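You operate a simulated robot arm through the tools that you are given. There is no shell and no other tool. Be economical: measure what you need, move in short steps, check, and stop when the job is done.

Carry out the task below with a simulated robot arm. There is one attempt and no reset: what you move stays moved.

TASK
Put the orange chuck jaw and the blue chuck jaw in the clear bag.
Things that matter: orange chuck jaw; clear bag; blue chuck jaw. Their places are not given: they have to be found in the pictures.

It is judged by the outcome, as a careful person would: the job done as asked, and still so three seconds after it is handed in. It fails if anything else is knocked over, pushed out of place, dropped, spilled or broken.

THE ROBOT
A 7-joint arm with a two-finger parallel gripper, fixed in place. Base frame: the origin is at the foot of the arm, x ahead of it, y to its left, z up; the work surface is at about z = 0. Lengths are in cm, angles in rad, forces in N, time in s.
With the tool pointing down near the work surface it reaches from about 24 to 62 cm from the base axis. Its first joint turns from -1.152 to 1.152 rad. Payload 2.6 kg.
Tool frame: the origin (TCP) lies between the finger pads and is the grasp point; the fingertips stand 3 cm ahead of it; z points along the fingers, y is the line along which they close. The gripper opens to 9.4 cm. The fingers are 2.8 cm wide and 1 cm thick; the gripper's body (5 by 9.6 cm) begins 5.5 cm behind the TCP.
Orientation is that of the tool frame in the base frame, as a unit quaternion [x, y, z, w]. With the fingers straight down and closing along the base's y, the tool's x points along the base's -x, its y along +y and its z along -z.

THE INTERFACE
- The arm moves only by the tool nudge_tool. Its argument "steps" is a list of rows, each a list of 7 numbers: the turn, a rotation vector about the base's x, y, z in rad, then the shift along the base's x, y, z in cm, then the opening, from 0 (shut) to 1 (fully open). In form: [[wx, wy, wz, tx, ty, tz, hand], ...]. A call has 1 to 20 rows; each row shifts and turns the commanded pose from where the row before left it. A row lasts 0.2 s, in which the tool goes at most 5 cm and 0.15 rad; a call with a longer step from one row to the next is refused whole, and so is a gripper value outside its range. A pose out of reach is approached as far as the arm can. The call stops where the force on the tool passes 40 N (or 10 N more than at its start, if that is more) or the arm is blocked; 0.2 s more then pass. The fingers move at their own pace (about 7.2 cm/s each) and stop on an object; they squeeze with about 31 N. The grip force told is the motor's: it shows also when the fingers shut on nothing. Time passes only in rows, and 0.2 s behind the last, so rows that do not move let the fingers close. It gives the time, the measured TCP pose, the force on the tool (base axes), the opening and the grip force at its end, in the units of the frame above (readings bear some noise).
- Cameras (640 x 400 px; columns grow to the right, rows downward): "scene" is fixed at [2.03, 44.29, 54.46]; the picture's right is [-0.70, -0.71, 0.00], its down [-0.51, 0.50, -0.70] and it looks along [0.50, -0.49, -0.71] (base axes); focal length 224 px, centre (320, 200). "wrist" rides on the gripper at [-3.7, 0, -5.8] in the tool frame; the picture's right is [0.00, -1.00, 0.00], its down [0.97, 0.00, -0.24] and it looks along [0.24, 0.00, 0.97] (tool axes); focal length 218 px, centre (320, 200).
- snapshot(camera): a new picture of that camera. No time passes.
- locate(camera, pixels): there is no depth. For up to 12 entries [column, row, z] of the newest picture of that camera ("zoom" is the newest enlarged one), the place [x, y] in the base frame at which the ray of that pixel passes the height z, good to about 0.3 cm, but the place of the scene camera against the robot may be out by one fixed shift of up to 2.5 cm in any direction. No time passes.
- zoom(camera, box): a new picture of the part [left, top, right, bottom] of that camera's present view, enlarged. No time passes.
- job_done(): hands the job in; it is judged then, once.

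Work in short steps. Measure before you move; look again where a grasp or a placing could have gone wrong, and mend it. You have 60 turns and 30 pictures in all, the two below and enlarged ones among them. Open the gripper and draw the arm clear of the work before you hand the job in, unless the task says otherwise; then end with one line.

The tools are called after ">>>" by a JSON object that holds its "api" and its "payload". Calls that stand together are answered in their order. nudge_tool: Moves the arm, as the interface text tells. Its arguments: {"type":"object","properties":{"steps":{"type":"array"}},"required":["steps"]} The other tools are called the same way: snapshot (camera) takes a picture; locate (camera, pixels) gives the place at which the rays of pixels pass given heights; zoom (camera, box) takes an enlarged picture of a part of a camera's view; job_done () hands the job in.

At the start:

```text
time_s: 0.0
ee_pos: [37.22, 11.18, 34.23]
tcp_rot: [0.001, 1.0, 0.0, 0.0]
force: [-0.7, -0.1, -0.2]
opening: 9.41
finger_force: 0.0
```

scene: 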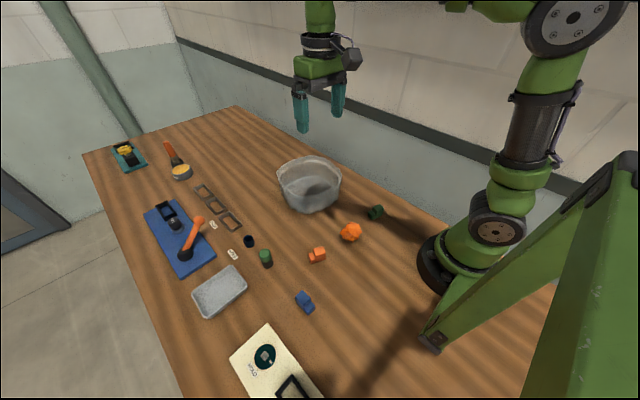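
wrist: 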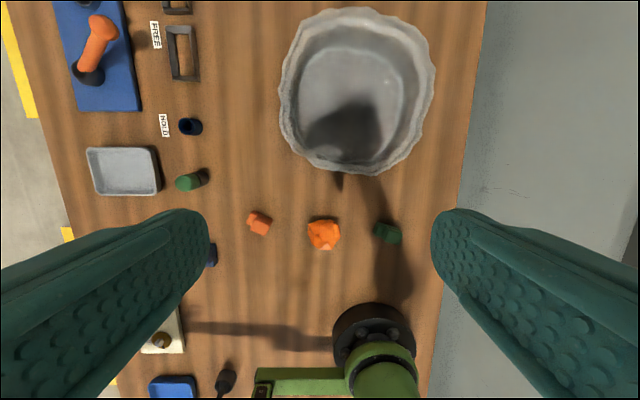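

The scene shows an orange block near (317,255), an orange lump (350,232), a blue block (305,302) and the clear bag (309,185). I'll zoom in to identify them.

>>> {"api": "zoom", "payload": {"camera": "scene", "box": [230, 200, 400, 320]}}

>>> {"api": "zoom", "payload": {"camera": "wrist", "box": [140, 0, 460, 280]}}

```text
3.33 times, centred on (315, 260) of scene
```

zoom: 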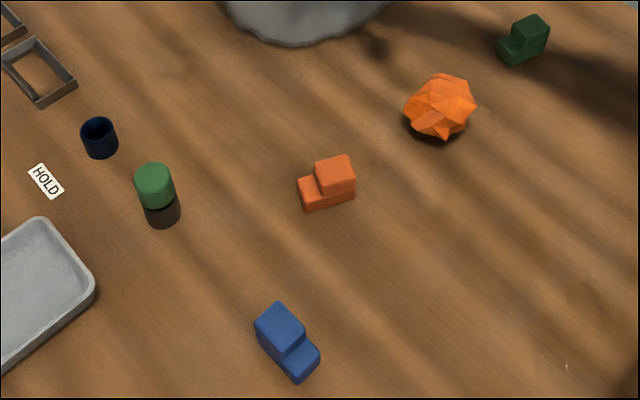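

```text
1.43 times, centred on (300, 140) of wrist
```

zoom: 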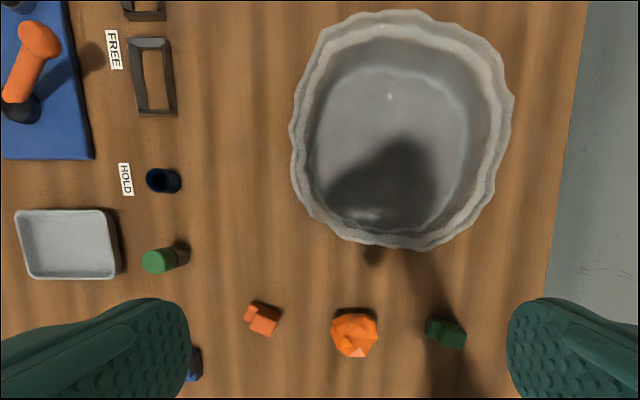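

Now I'll measure the jaws, the lump and the bag in both cameras to cross-check the scene shift.

>>> {"api": "locate", "payload": {"camera": "wrist", "pixels": [[259, 223, 1.5], [211, 256, 1.5], [323, 234, 2], [281, 92, 8], [435, 92, 8], [358, 10, 8], [358, 172, 8], [358, 172, 0], [189, 182, 4]]}}

>>> {"api": "locate", "payload": {"camera": "scene", "pixels": [[317, 255, 1.5], [305, 302, 1.5], [350, 232, 2], [277, 180, 8], [341, 180, 8], [309, 158, 8], [312, 212, 0], [265, 258, 2]]}}

```text
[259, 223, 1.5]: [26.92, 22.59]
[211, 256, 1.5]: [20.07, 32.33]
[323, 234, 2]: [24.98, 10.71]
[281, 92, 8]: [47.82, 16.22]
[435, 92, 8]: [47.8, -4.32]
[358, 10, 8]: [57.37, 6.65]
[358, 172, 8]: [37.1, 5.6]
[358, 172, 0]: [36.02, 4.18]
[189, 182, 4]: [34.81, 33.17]
```

```text
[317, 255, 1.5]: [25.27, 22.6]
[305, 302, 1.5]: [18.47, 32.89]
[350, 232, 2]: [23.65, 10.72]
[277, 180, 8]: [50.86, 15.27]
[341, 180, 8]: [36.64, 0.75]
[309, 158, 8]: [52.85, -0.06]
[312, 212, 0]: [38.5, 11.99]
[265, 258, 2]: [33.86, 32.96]
```

The two cameras agree to about 1.5 cm in x: orange jaw ≈ (26.9, 22.6), blue ≈ (20.1, 32.3), bag centre ≈ (47.5, 6). I move above the orange jaw for a close look.

>>> {"api": "nudge_tool", "payload": {"steps": [[0, 0, 0, -1.7, 1.9, -3.2, 1], [0, 0, 0, -1.7, 1.9, -3.2, 1], [0, 0, 0, -1.7, 1.9, -3.2, 1], [0, 0, 0, -1.7, 1.9, -3.2, 1], [0, 0, 0, -1.7, 1.9, -3.2, 1], [0, 0, 0, -1.7, 1.9, -3.2, 1], [0, 0, 0, 0, 0, 0, 1]]}}

>>> {"api": "snapshot", "payload": {"camera": "wrist"}}

>>> {"api": "zoom", "payload": {"camera": "scene", "box": [250, 130, 370, 230]}}

```text
time_s: 1.6
ee_pos: [26.63, 22.64, 14.81]
tcp_rot: [-0.001, 1.0, 0.0, 0.0]
force: [0.2, 0.7, -0.4]
opening: 9.38
finger_force: 0.1
```

```text
25 pictures are left
```

wrist: 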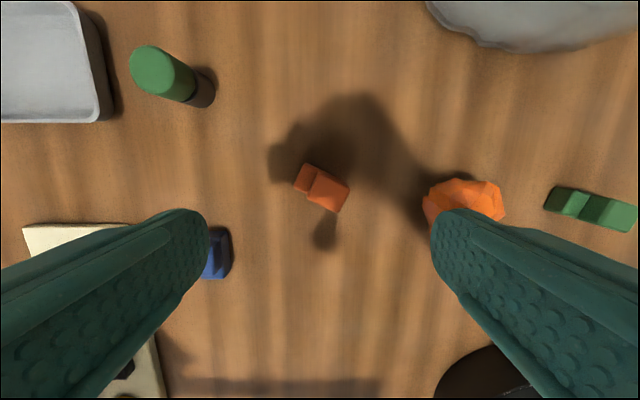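

```text
4.00 times, centred on (310, 180) of scene
```

zoom: 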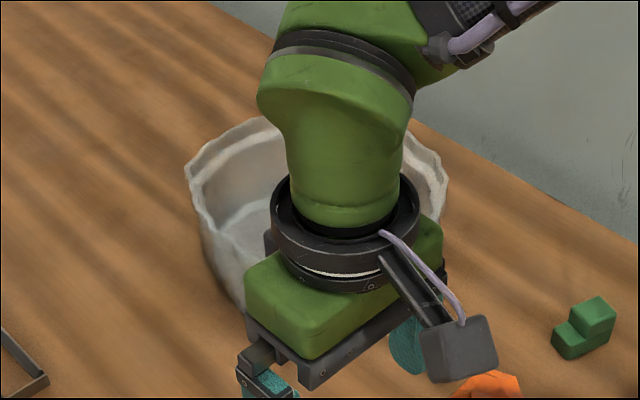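

The orange jaw spans about (300,175)–(342,198), lying obliquely. I'll measure its corners.

>>> {"api": "locate", "payload": {"camera": "wrist", "pixels": [[305, 163, 1.2], [294, 184, 1.2], [315, 174, 2.4], [348, 186, 2.4], [336, 212, 2.4], [307, 198, 2.4], [321, 188, 2], [230, 228, 1], [465, 200, 2]]}}

```text
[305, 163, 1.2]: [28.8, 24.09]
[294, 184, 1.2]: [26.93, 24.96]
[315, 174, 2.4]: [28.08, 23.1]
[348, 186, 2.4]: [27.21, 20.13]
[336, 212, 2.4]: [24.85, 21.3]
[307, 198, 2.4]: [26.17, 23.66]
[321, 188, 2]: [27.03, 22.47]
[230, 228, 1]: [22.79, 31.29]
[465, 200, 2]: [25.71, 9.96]
```

Tall part centre ≈ (26.7, 22.2), long axis at about 67°. I rotate the gripper by 1.17 rad so it closes across the width, and descend to 7 cm.

>>> {"api": "nudge_tool", "payload": {"steps": [[0, 0, 0.146, 0, -0.05, 0, 1], [0, 0, 0.146, 0, -0.05, 0, 1], [0, 0, 0.146, 0, -0.05, 0, 1], [0, 0, 0.146, 0, -0.05, 0, 1], [0, 0, 0.146, 0, -0.05, 0, 1], [0, 0, 0.146, 0, -0.05, 0, 1], [0, 0, 0.146, 0, -0.05, 0, 1], [0, 0, 0.146, 0, 0, 0, 1], [0, 0, 0, 0.1, 0, -2.5, 0.7], [0, 0, 0, 0, 0, -2.5, 0.7], [0, 0, 0, 0, 0, -2.3, 0.7], [0, 0, 0, 0, 0, 0, 0.7]]}}

>>> {"api": "snapshot", "payload": {"camera": "wrist"}}

```text
time_s: 4.2
ee_pos: [27.14, 22.27, 7.7]
tcp_rot: [-0.552, 0.834, 0.0, 0.0]
force: [0.2, 0.1, -0.3]
opening: 6.59
finger_force: 0.0
```

```text
23 pictures are left
```

wrist: 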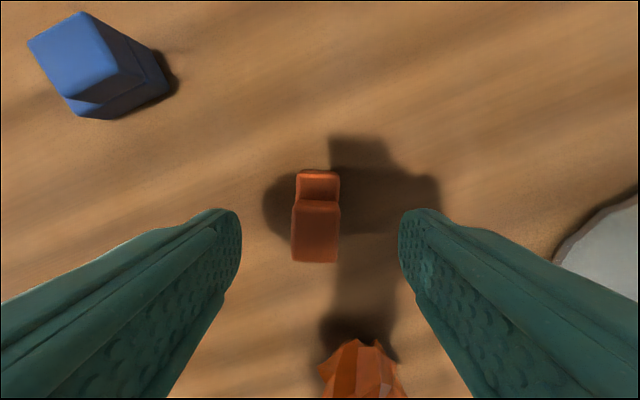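

Well aligned: jaw at (317,215) between the fingers. I check its position, then go down.

>>> {"api": "locate", "payload": {"camera": "wrist", "pixels": [[317, 206, 2.4], [316, 248, 2.4], [318, 173, 1.2], [370, 345, 2], [105, 65, 2]]}}

```text
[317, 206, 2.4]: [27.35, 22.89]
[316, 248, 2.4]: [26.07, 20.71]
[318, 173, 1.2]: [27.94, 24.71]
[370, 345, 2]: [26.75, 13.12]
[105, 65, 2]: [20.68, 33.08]
```

>>> {"api": "nudge_tool", "payload": {"steps": [[0, 0, 0, -0.1, 0, -2, 0.6], [0, 0, 0, -0.1, 0, -2, 0.6], [0, 0, 0, 0, 0, 0, 0.1], [0, 0, 0, 0, 0, 0, 0.1], [0, 0, 0, 0, 0, 0, 0], [0, 0, 0, 0, 0, 0, 0], [0, 0, 0, 0, 0, 0, 0]]}}

```text
time_s: 5.8
ee_pos: [26.93, 22.2, 3.68]
tcp_rot: [-0.551, 0.834, -0.001, 0.0]
force: [1.1, -0.5, 0.5]
opening: 2.79
finger_force: 30.6
```

Gripped at 2.79 cm. I lift it high and look at the bag with the wrist camera.

>>> {"api": "nudge_tool", "payload": {"steps": [[0, 0, 0, 0, 0, 3, 0], [0, 0, 0, 0, 0, 4.5, 0], [0, 0, 0, 0, 0, 4.5, 0], [0, 0, 0, 0, 0, 4.5, 0], [0, 0, 0, 3, -2.5, 2.5, 0], [0, 0, 0, 3, -2.5, 0, 0], [0, 0, 0, 0, 0, 0, 0]]}}

>>> {"api": "snapshot", "payload": {"camera": "wrist"}}

>>> {"api": "snapshot", "payload": {"camera": "scene"}}

```text
time_s: 7.4
ee_pos: [32.76, 17.08, 22.64]
tcp_rot: [-0.551, 0.834, -0.001, 0.0]
force: [-0.8, -0.8, -2.1]
opening: 2.8
finger_force: 31.3
```

```text
22 pictures are left
```

wrist: 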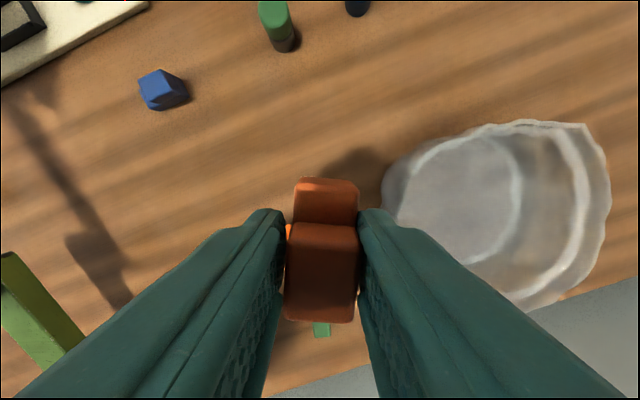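

```text
21 pictures are left
```

scene: 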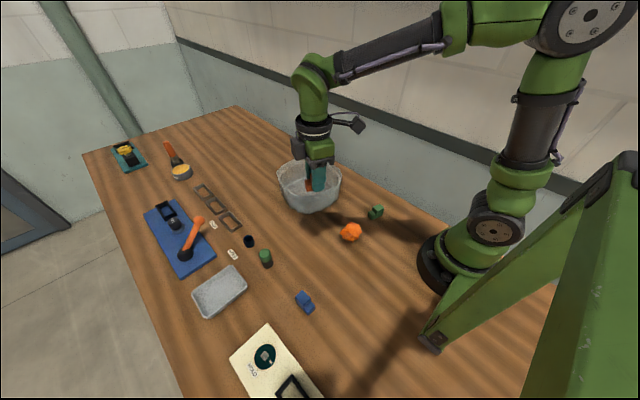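

I'll measure the bag floor (z≈0) and rim at candidate heights.

>>> {"api": "locate", "payload": {"camera": "wrist", "pixels": [[385, 200, 0], [520, 190, 0], [450, 140, 0], [480, 262, 0], [585, 125, 6], [585, 125, 9], [585, 125, 12], [608, 200, 6], [608, 200, 9], [608, 200, 12], [530, 308, 9], [500, 122, 9]]}}

>>> {"api": "locate", "payload": {"camera": "scene", "pixels": [[277, 170, 6], [277, 170, 9], [277, 170, 12], [341, 178, 6], [341, 178, 9], [341, 178, 12], [308, 158, 9], [300, 187, 9], [308, 212, 0]]}}

```text
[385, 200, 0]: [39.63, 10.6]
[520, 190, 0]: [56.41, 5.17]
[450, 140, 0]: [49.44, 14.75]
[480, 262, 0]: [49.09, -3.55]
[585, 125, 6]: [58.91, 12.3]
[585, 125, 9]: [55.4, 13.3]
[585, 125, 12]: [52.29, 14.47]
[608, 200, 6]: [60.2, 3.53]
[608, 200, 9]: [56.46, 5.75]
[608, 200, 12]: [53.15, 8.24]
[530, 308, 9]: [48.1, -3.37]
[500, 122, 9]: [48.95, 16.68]
```

```text
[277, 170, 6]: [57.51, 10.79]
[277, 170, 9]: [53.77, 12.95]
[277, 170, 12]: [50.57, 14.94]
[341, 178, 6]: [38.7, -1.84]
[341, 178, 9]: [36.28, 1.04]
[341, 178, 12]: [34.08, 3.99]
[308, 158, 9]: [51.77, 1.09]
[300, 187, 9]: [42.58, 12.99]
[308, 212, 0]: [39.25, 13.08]
```

Bag: rim at about z≈9, centre ≈ (48, 6), floor radius ≈ 8. I carry the jaw to (46, 8.5) above it, then lower within.

>>> {"api": "nudge_tool", "payload": {"steps": [[0, 0, 0, 3.3, -2.15, 0, 0], [0, 0, 0, 3.3, -2.15, 0, 0], [0, 0, 0, 3.3, -2.15, 0, 0], [0, 0, 0, 3.3, -2.15, 0, 0], [0, 0, 0, 0, 0, 0, 0], [0, 0, 0, 0, 0, -4, 0], [0, 0, 0, 0, 0, -3, 0], [0, 0, 0, 0, 0, 0, 0]]}}

>>> {"api": "snapshot", "payload": {"camera": "wrist"}}

>>> {"api": "zoom", "payload": {"camera": "scene", "box": [240, 110, 380, 230]}}

```text
time_s: 9.2
ee_pos: [46.1, 8.46, 15.78]
tcp_rot: [-0.552, 0.834, 0.0, -0.001]
force: [-0.6, -0.7, -2.7]
opening: 2.79
finger_force: 31.0
```

```text
20 pictures are left
```

wrist: 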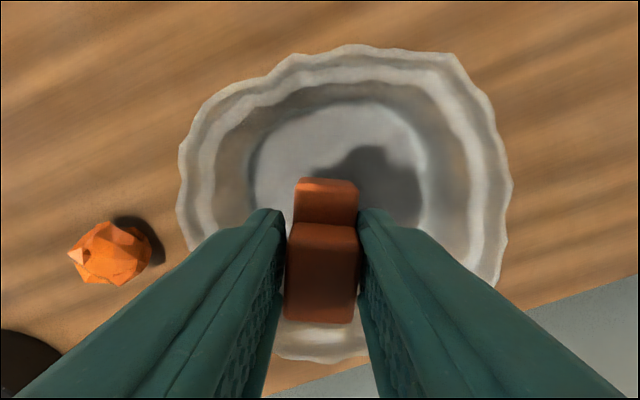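

```text
3.33 times, centred on (310, 170) of scene
```

zoom: 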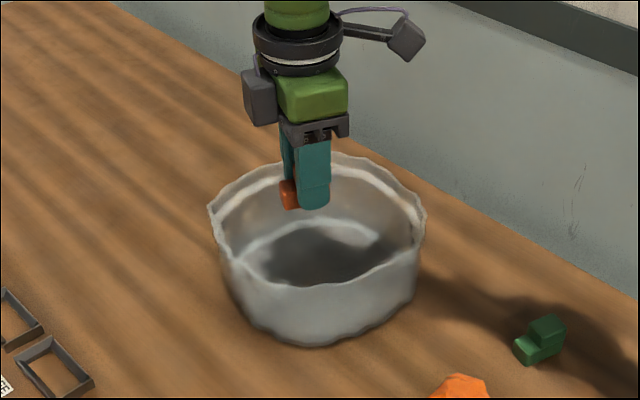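

The jaw hangs over the middle of the open bag; I lower it inside, release gently, and lift.

>>> {"api": "nudge_tool", "payload": {"steps": [[0, 0, 0, 0, 0, -4, 0], [0, 0, 0, 0, 0, -3, 0], [0, 0, 0, 0, 0, -2, 0], [0, 0, 0, 0, 0, -1.2, 0], [0, 0, 0, 0, 0, -0.6, 0], [0, 0, 0, 0, 0, 0, 0]]}}

```text
time_s: 10.6
ee_pos: [46.23, 8.49, 4.87]
tcp_rot: [-0.551, 0.834, 0.0, 0.001]
force: [0.3, 0.7, -2.2]
opening: 2.79
finger_force: 30.9
```

>>> {"api": "nudge_tool", "payload": {"steps": [[0, 0, 0, 0, 0, -0.5, 0], [0, 0, 0, 0, 0, 0, 0], [0, 0, 0, 0, 0, 0, 0.45], [0, 0, 0, 0, 0, 0, 0.45], [0, 0, 0, 0, 0, 0, 0.45], [0, 0, 0, 0, 0, 2, 0.45], [0, 0, 0, 0, 0, 4, 0.45], [0, 0, 0, 0, 0, 4, 0.45], [0, 0, 0, 0, 0, 4, 0.45], [0, 0, 0, 0, 0, 4, 0.45], [0, 0, 0, 0, 0, 0, 0.45]]}}

>>> {"api": "snapshot", "payload": {"camera": "wrist"}}

```text
time_s: 13.0
ee_pos: [46.2, 8.59, 22.48]
tcp_rot: [-0.552, 0.834, 0.0, -0.001]
force: [1.2, -0.2, -0.2]
opening: 4.23
finger_force: 0.1
```

```text
18 pictures are left
```

wrist: 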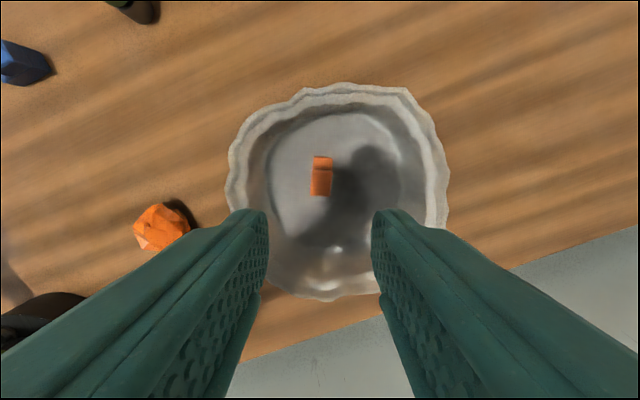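

The orange jaw lies on the bag's floor. Next I fly to above the blue jaw and look.

>>> {"api": "nudge_tool", "payload": {"steps": [[0, 0, 0, -2.8, 2.6, 0, 0.7], [0, 0, 0, -2.8, 2.6, 0, 0.7], [0, 0, 0, -2.8, 2.6, 0, 0.7], [0, 0, 0, -2.8, 2.6, 0, 0.7], [0, 0, 0, -2.8, 2.6, 0, 0.7], [0, 0, 0, -2.8, 2.6, 0, 0.7], [0, 0, 0, -2.8, 2.6, 0, 0.7], [0, 0, 0, -2.8, 2.6, 0, 0.7], [0, 0, 0, -2.8, 2.6, 0, 0.7], [0, 0, 0, 0, 0, -4, 0.7], [0, 0, 0, 0, 0, -4, 0.7], [0, 0, 0, 0, 0, 0, 0.7]]}}

>>> {"api": "snapshot", "payload": {"camera": "wrist"}}

```text
time_s: 15.6
ee_pos: [20.93, 32.03, 14.39]
tcp_rot: [-0.551, 0.835, 0.0, 0.0]
force: [0.3, -0.1, -1.0]
opening: 6.58
finger_force: 0.0
```

```text
17 pictures are left
```

wrist: 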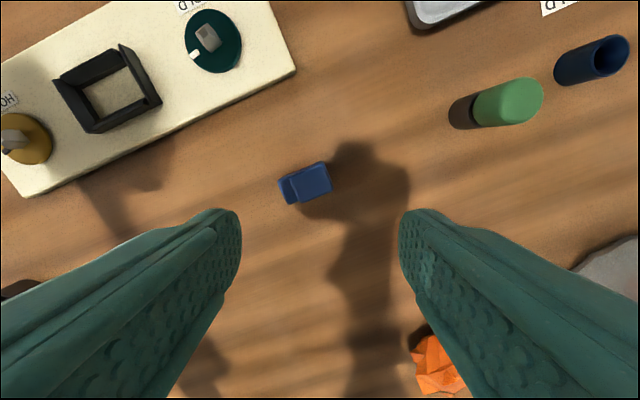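

>>> {"api": "locate", "payload": {"camera": "wrist", "pixels": [[292, 174, 2.4], [326, 161, 2.4], [332, 187, 2.4], [300, 200, 2.4], [278, 181, 1.2], [288, 204, 1.2], [312, 181, 2.4]]}}

>>> {"api": "zoom", "payload": {"camera": "wrist", "box": [260, 140, 360, 230]}}

```text
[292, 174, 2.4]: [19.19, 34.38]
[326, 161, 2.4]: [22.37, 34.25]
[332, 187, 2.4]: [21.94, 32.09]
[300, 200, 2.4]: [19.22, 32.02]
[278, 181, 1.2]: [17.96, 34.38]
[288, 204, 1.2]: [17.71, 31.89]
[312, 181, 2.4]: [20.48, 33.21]
```

```text
4.44 times, centred on (310, 185) of wrist
```

zoom: 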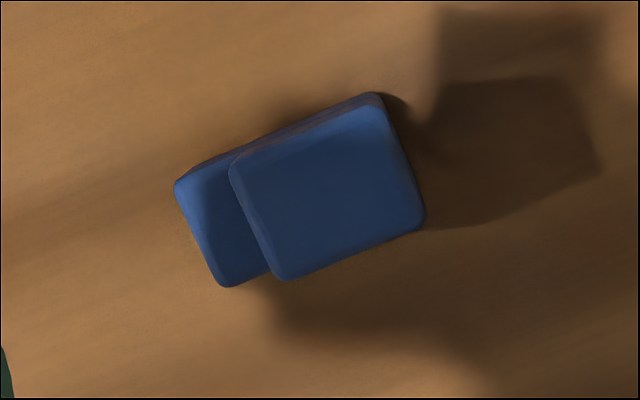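

The blue jaw lies with its long axis along base x, centre ≈ (20.4, 33.1), so I need to turn back by -1.17 rad. I check clearance to the board at its left.

>>> {"api": "locate", "payload": {"camera": "wrist", "pixels": [[296, 70, 1], [20, 195, 1], [160, 105, 3], [97, 130, 3], [120, 45, 3], [240, 50, 3], [210, 112, 1]]}}

>>> {"api": "nudge_tool", "payload": {"steps": [[0, 0, -0.146, 0, 0.13, 0, 0.6], [0, 0, -0.146, 0, 0.13, 0, 0.6], [0, 0, -0.146, -0.1, 0.13, 0, 0.6], [0, 0, -0.146, -0.1, 0.13, 0, 0.6], [0, 0, -0.146, -0.1, 0.13, 0, 0.6], [0, 0, -0.146, -0.1, 0.13, 0, 0.6], [0, 0, -0.146, -0.1, 0.13, 0, 0.6], [0, 0, -0.146, 0, 0.13, 0, 0.6], [0, 0, 0, 0, 0, -2, 0.6], [0, 0, 0, 0, 0, -2, 0.6], [0, 0, 0, 0, 0, 0, 0.6]]}}

>>> {"api": "snapshot", "payload": {"camera": "wrist"}}

```text
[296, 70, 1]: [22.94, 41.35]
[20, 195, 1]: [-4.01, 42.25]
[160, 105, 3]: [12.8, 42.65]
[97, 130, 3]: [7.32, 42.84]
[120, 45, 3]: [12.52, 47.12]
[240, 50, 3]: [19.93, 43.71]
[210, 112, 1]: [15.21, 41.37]
```

```text
time_s: 18.0
ee_pos: [20.36, 33.18, 10.38]
tcp_rot: [0.0, 1.0, 0.0, 0.0]
force: [0.0, 0.7, -0.1]
opening: 5.63
finger_force: 0.0
```

```text
15 pictures are left
```

wrist: 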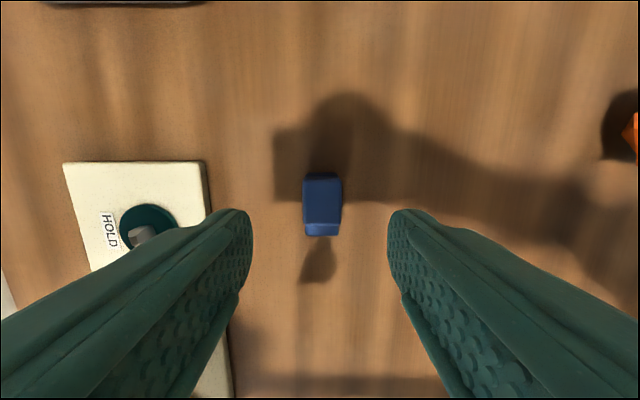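

Board edge is at y≈41, clear of the fingers; the jaw at (322,205) is aligned. I descend 6.7 cm and grip.

>>> {"api": "nudge_tool", "payload": {"steps": [[0, 0, 0, 0, 0, -2.5, 0.6], [0, 0, 0, 0, 0, -2.2, 0.6], [0, 0, 0, 0, 0, -2, 0.6], [0, 0, 0, 0, 0, 0, 0.6], [0, 0, 0, 0, 0, 0, 0.1], [0, 0, 0, 0, 0, 0, 0], [0, 0, 0, 0, 0, 0, 0], [0, 0, 0, 0, 0, 0, 0]]}}

```text
time_s: 19.8
ee_pos: [20.38, 33.0, 3.61]
tcp_rot: [0.0, 1.0, 0.0, 0.0]
force: [0.1, -0.1, 0.0]
opening: 2.79
finger_force: 31.6
```

Gripped. I lift to z≈22 and carry it to (50.5, 3.5), beside the orange jaw in the bag.

>>> {"api": "nudge_tool", "payload": {"steps": [[0, 0, 0, 0, 0, 3, 0], [0, 0, 0, 0, 0, 4, 0], [0, 0, 0, 0, 0, 4, 0], [0, 0, 0, 0, 0, 4, 0], [0, 0, 0, 0, 0, 4, 0], [0, 0, 0, 3.0, -2.95, 0, 0], [0, 0, 0, 3.0, -2.95, 0, 0], [0, 0, 0, 3.0, -2.95, 0, 0], [0, 0, 0, 3.0, -2.95, 0, 0], [0, 0, 0, 3.0, -2.95, 0, 0], [0, 0, 0, 3.0, -2.95, 0, 0], [0, 0, 0, 3.0, -2.95, 0, 0], [0, 0, 0, 3.0, -2.95, 0, 0], [0, 0, 0, 3.0, -2.95, 0, 0], [0, 0, 0, 3.0, -2.95, 0, 0], [0, 0, 0, 0, 0, 0, 0], [0, 0, 0, 0, 0, -4, 0], [0, 0, 0, 0, 0, 0, 0]]}}

>>> {"api": "snapshot", "payload": {"camera": "wrist"}}

```text
time_s: 23.6
ee_pos: [50.51, 3.75, 18.59]
tcp_rot: [0.0, 1.0, 0.0, 0.0]
force: [0.2, 0.4, -2.4]
opening: 2.8
finger_force: 30.7
```

```text
14 pictures are left
```

wrist: 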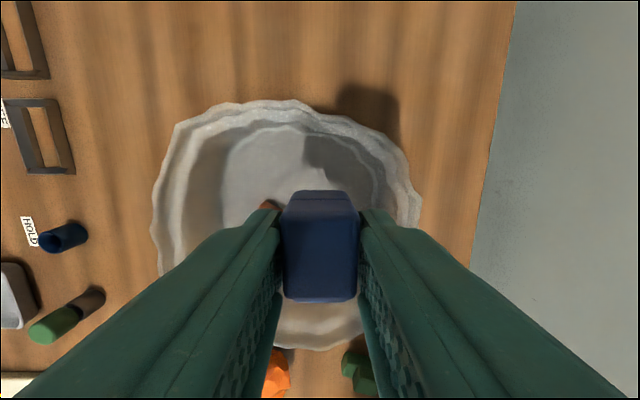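

>>> {"api": "locate", "payload": {"camera": "wrist", "pixels": [[268, 204, 1.5], [225, 170, 0.5], [385, 170, 0.5], [420, 195, 9], [285, 100, 9], [155, 200, 9]]}}

```text
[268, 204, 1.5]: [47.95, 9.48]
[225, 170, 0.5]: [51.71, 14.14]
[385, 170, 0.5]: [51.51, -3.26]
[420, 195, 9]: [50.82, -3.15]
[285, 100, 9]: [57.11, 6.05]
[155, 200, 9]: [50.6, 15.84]
```

The orange end is at (48, 9.5), and the fingers at y 0.6–6.9 stay clear of it and of the walls. I lower, release, and lift.

>>> {"api": "nudge_tool", "payload": {"steps": [[0, 0, 0, 0, 0, -4, 0], [0, 0, 0, 0, 0, -4, 0], [0, 0, 0, 0, 0, -3, 0], [0, 0, 0, 0, 0, -2, 0], [0, 0, 0, 0, 0, -1, 0], [0, 0, 0, 0, 0, 0, 0]]}}

>>> {"api": "nudge_tool", "payload": {"steps": [[0, 0, 0, 0, 0, -0.2, 0], [0, 0, 0, 0, 0, 0, 0.45], [0, 0, 0, 0, 0, 0, 0.45], [0, 0, 0, 0, 0, 0, 0.45], [0, 0, 0, 0, 0, 2, 0.45], [0, 0, 0, 0, 0, 4, 0.45], [0, 0, 0, 0, 0, 4, 0.45], [0, 0, 0, 0, 0, 4, 0.45], [0, 0, 0, 0, 0, 4, 0.45], [0, 0, 0, 0, 0, 4, 0.45], [0, 0, 0, 0, 0, 4, 0.45], [0, 0, 0, -4, 0, 0, 1], [0, 0, 0, -4, 0, 0, 1], [0, 0, 0, 0, 0, 0, 1]]}}

>>> {"api": "snapshot", "payload": {"camera": "wrist"}}

>>> {"api": "snapshot", "payload": {"camera": "scene"}}

```text
time_s: 25.0
ee_pos: [50.4, 3.59, 4.58]
tcp_rot: [-0.001, 1.0, 0.0, 0.0]
force: [0.1, -0.6, -1.8]
opening: 2.81
finger_force: 31.1
```

```text
time_s: 28.0
ee_pos: [42.38, 3.76, 30.44]
tcp_rot: [0.0, 1.0, 0.0, 0.0]
force: [-0.4, -0.2, 0.0]
opening: 9.41
finger_force: 0.1
```

```text
13 pictures are left
```

wrist: 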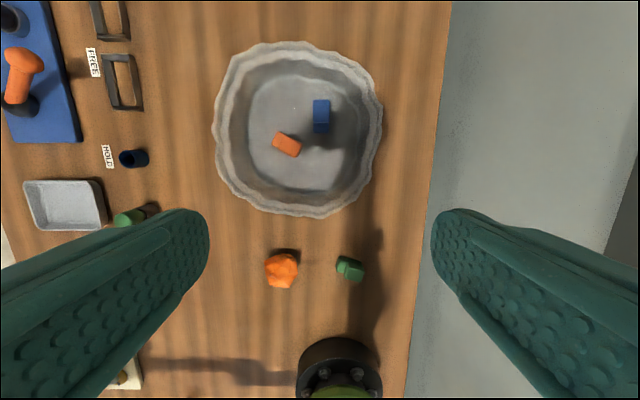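

```text
12 pictures are left
```

scene: 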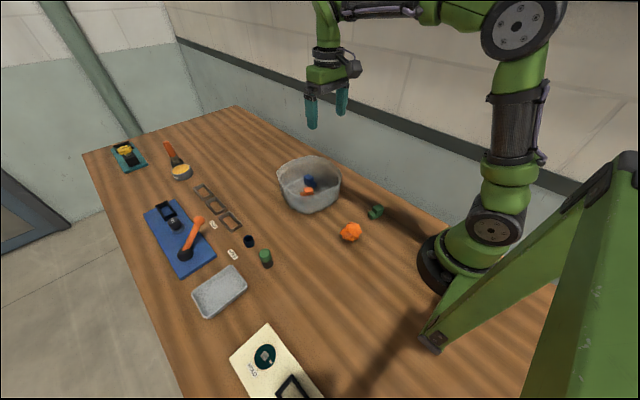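

Both jaws lie in the bag, nothing else has moved, and the arm is open and clear.

>>> {"api": "job_done", "payload": {}}

```text
The job is handed in.
```

The orange and blue chuck jaws are both lying on the floor of the clear bag, nothing else was disturbed, and the arm is open and clear.
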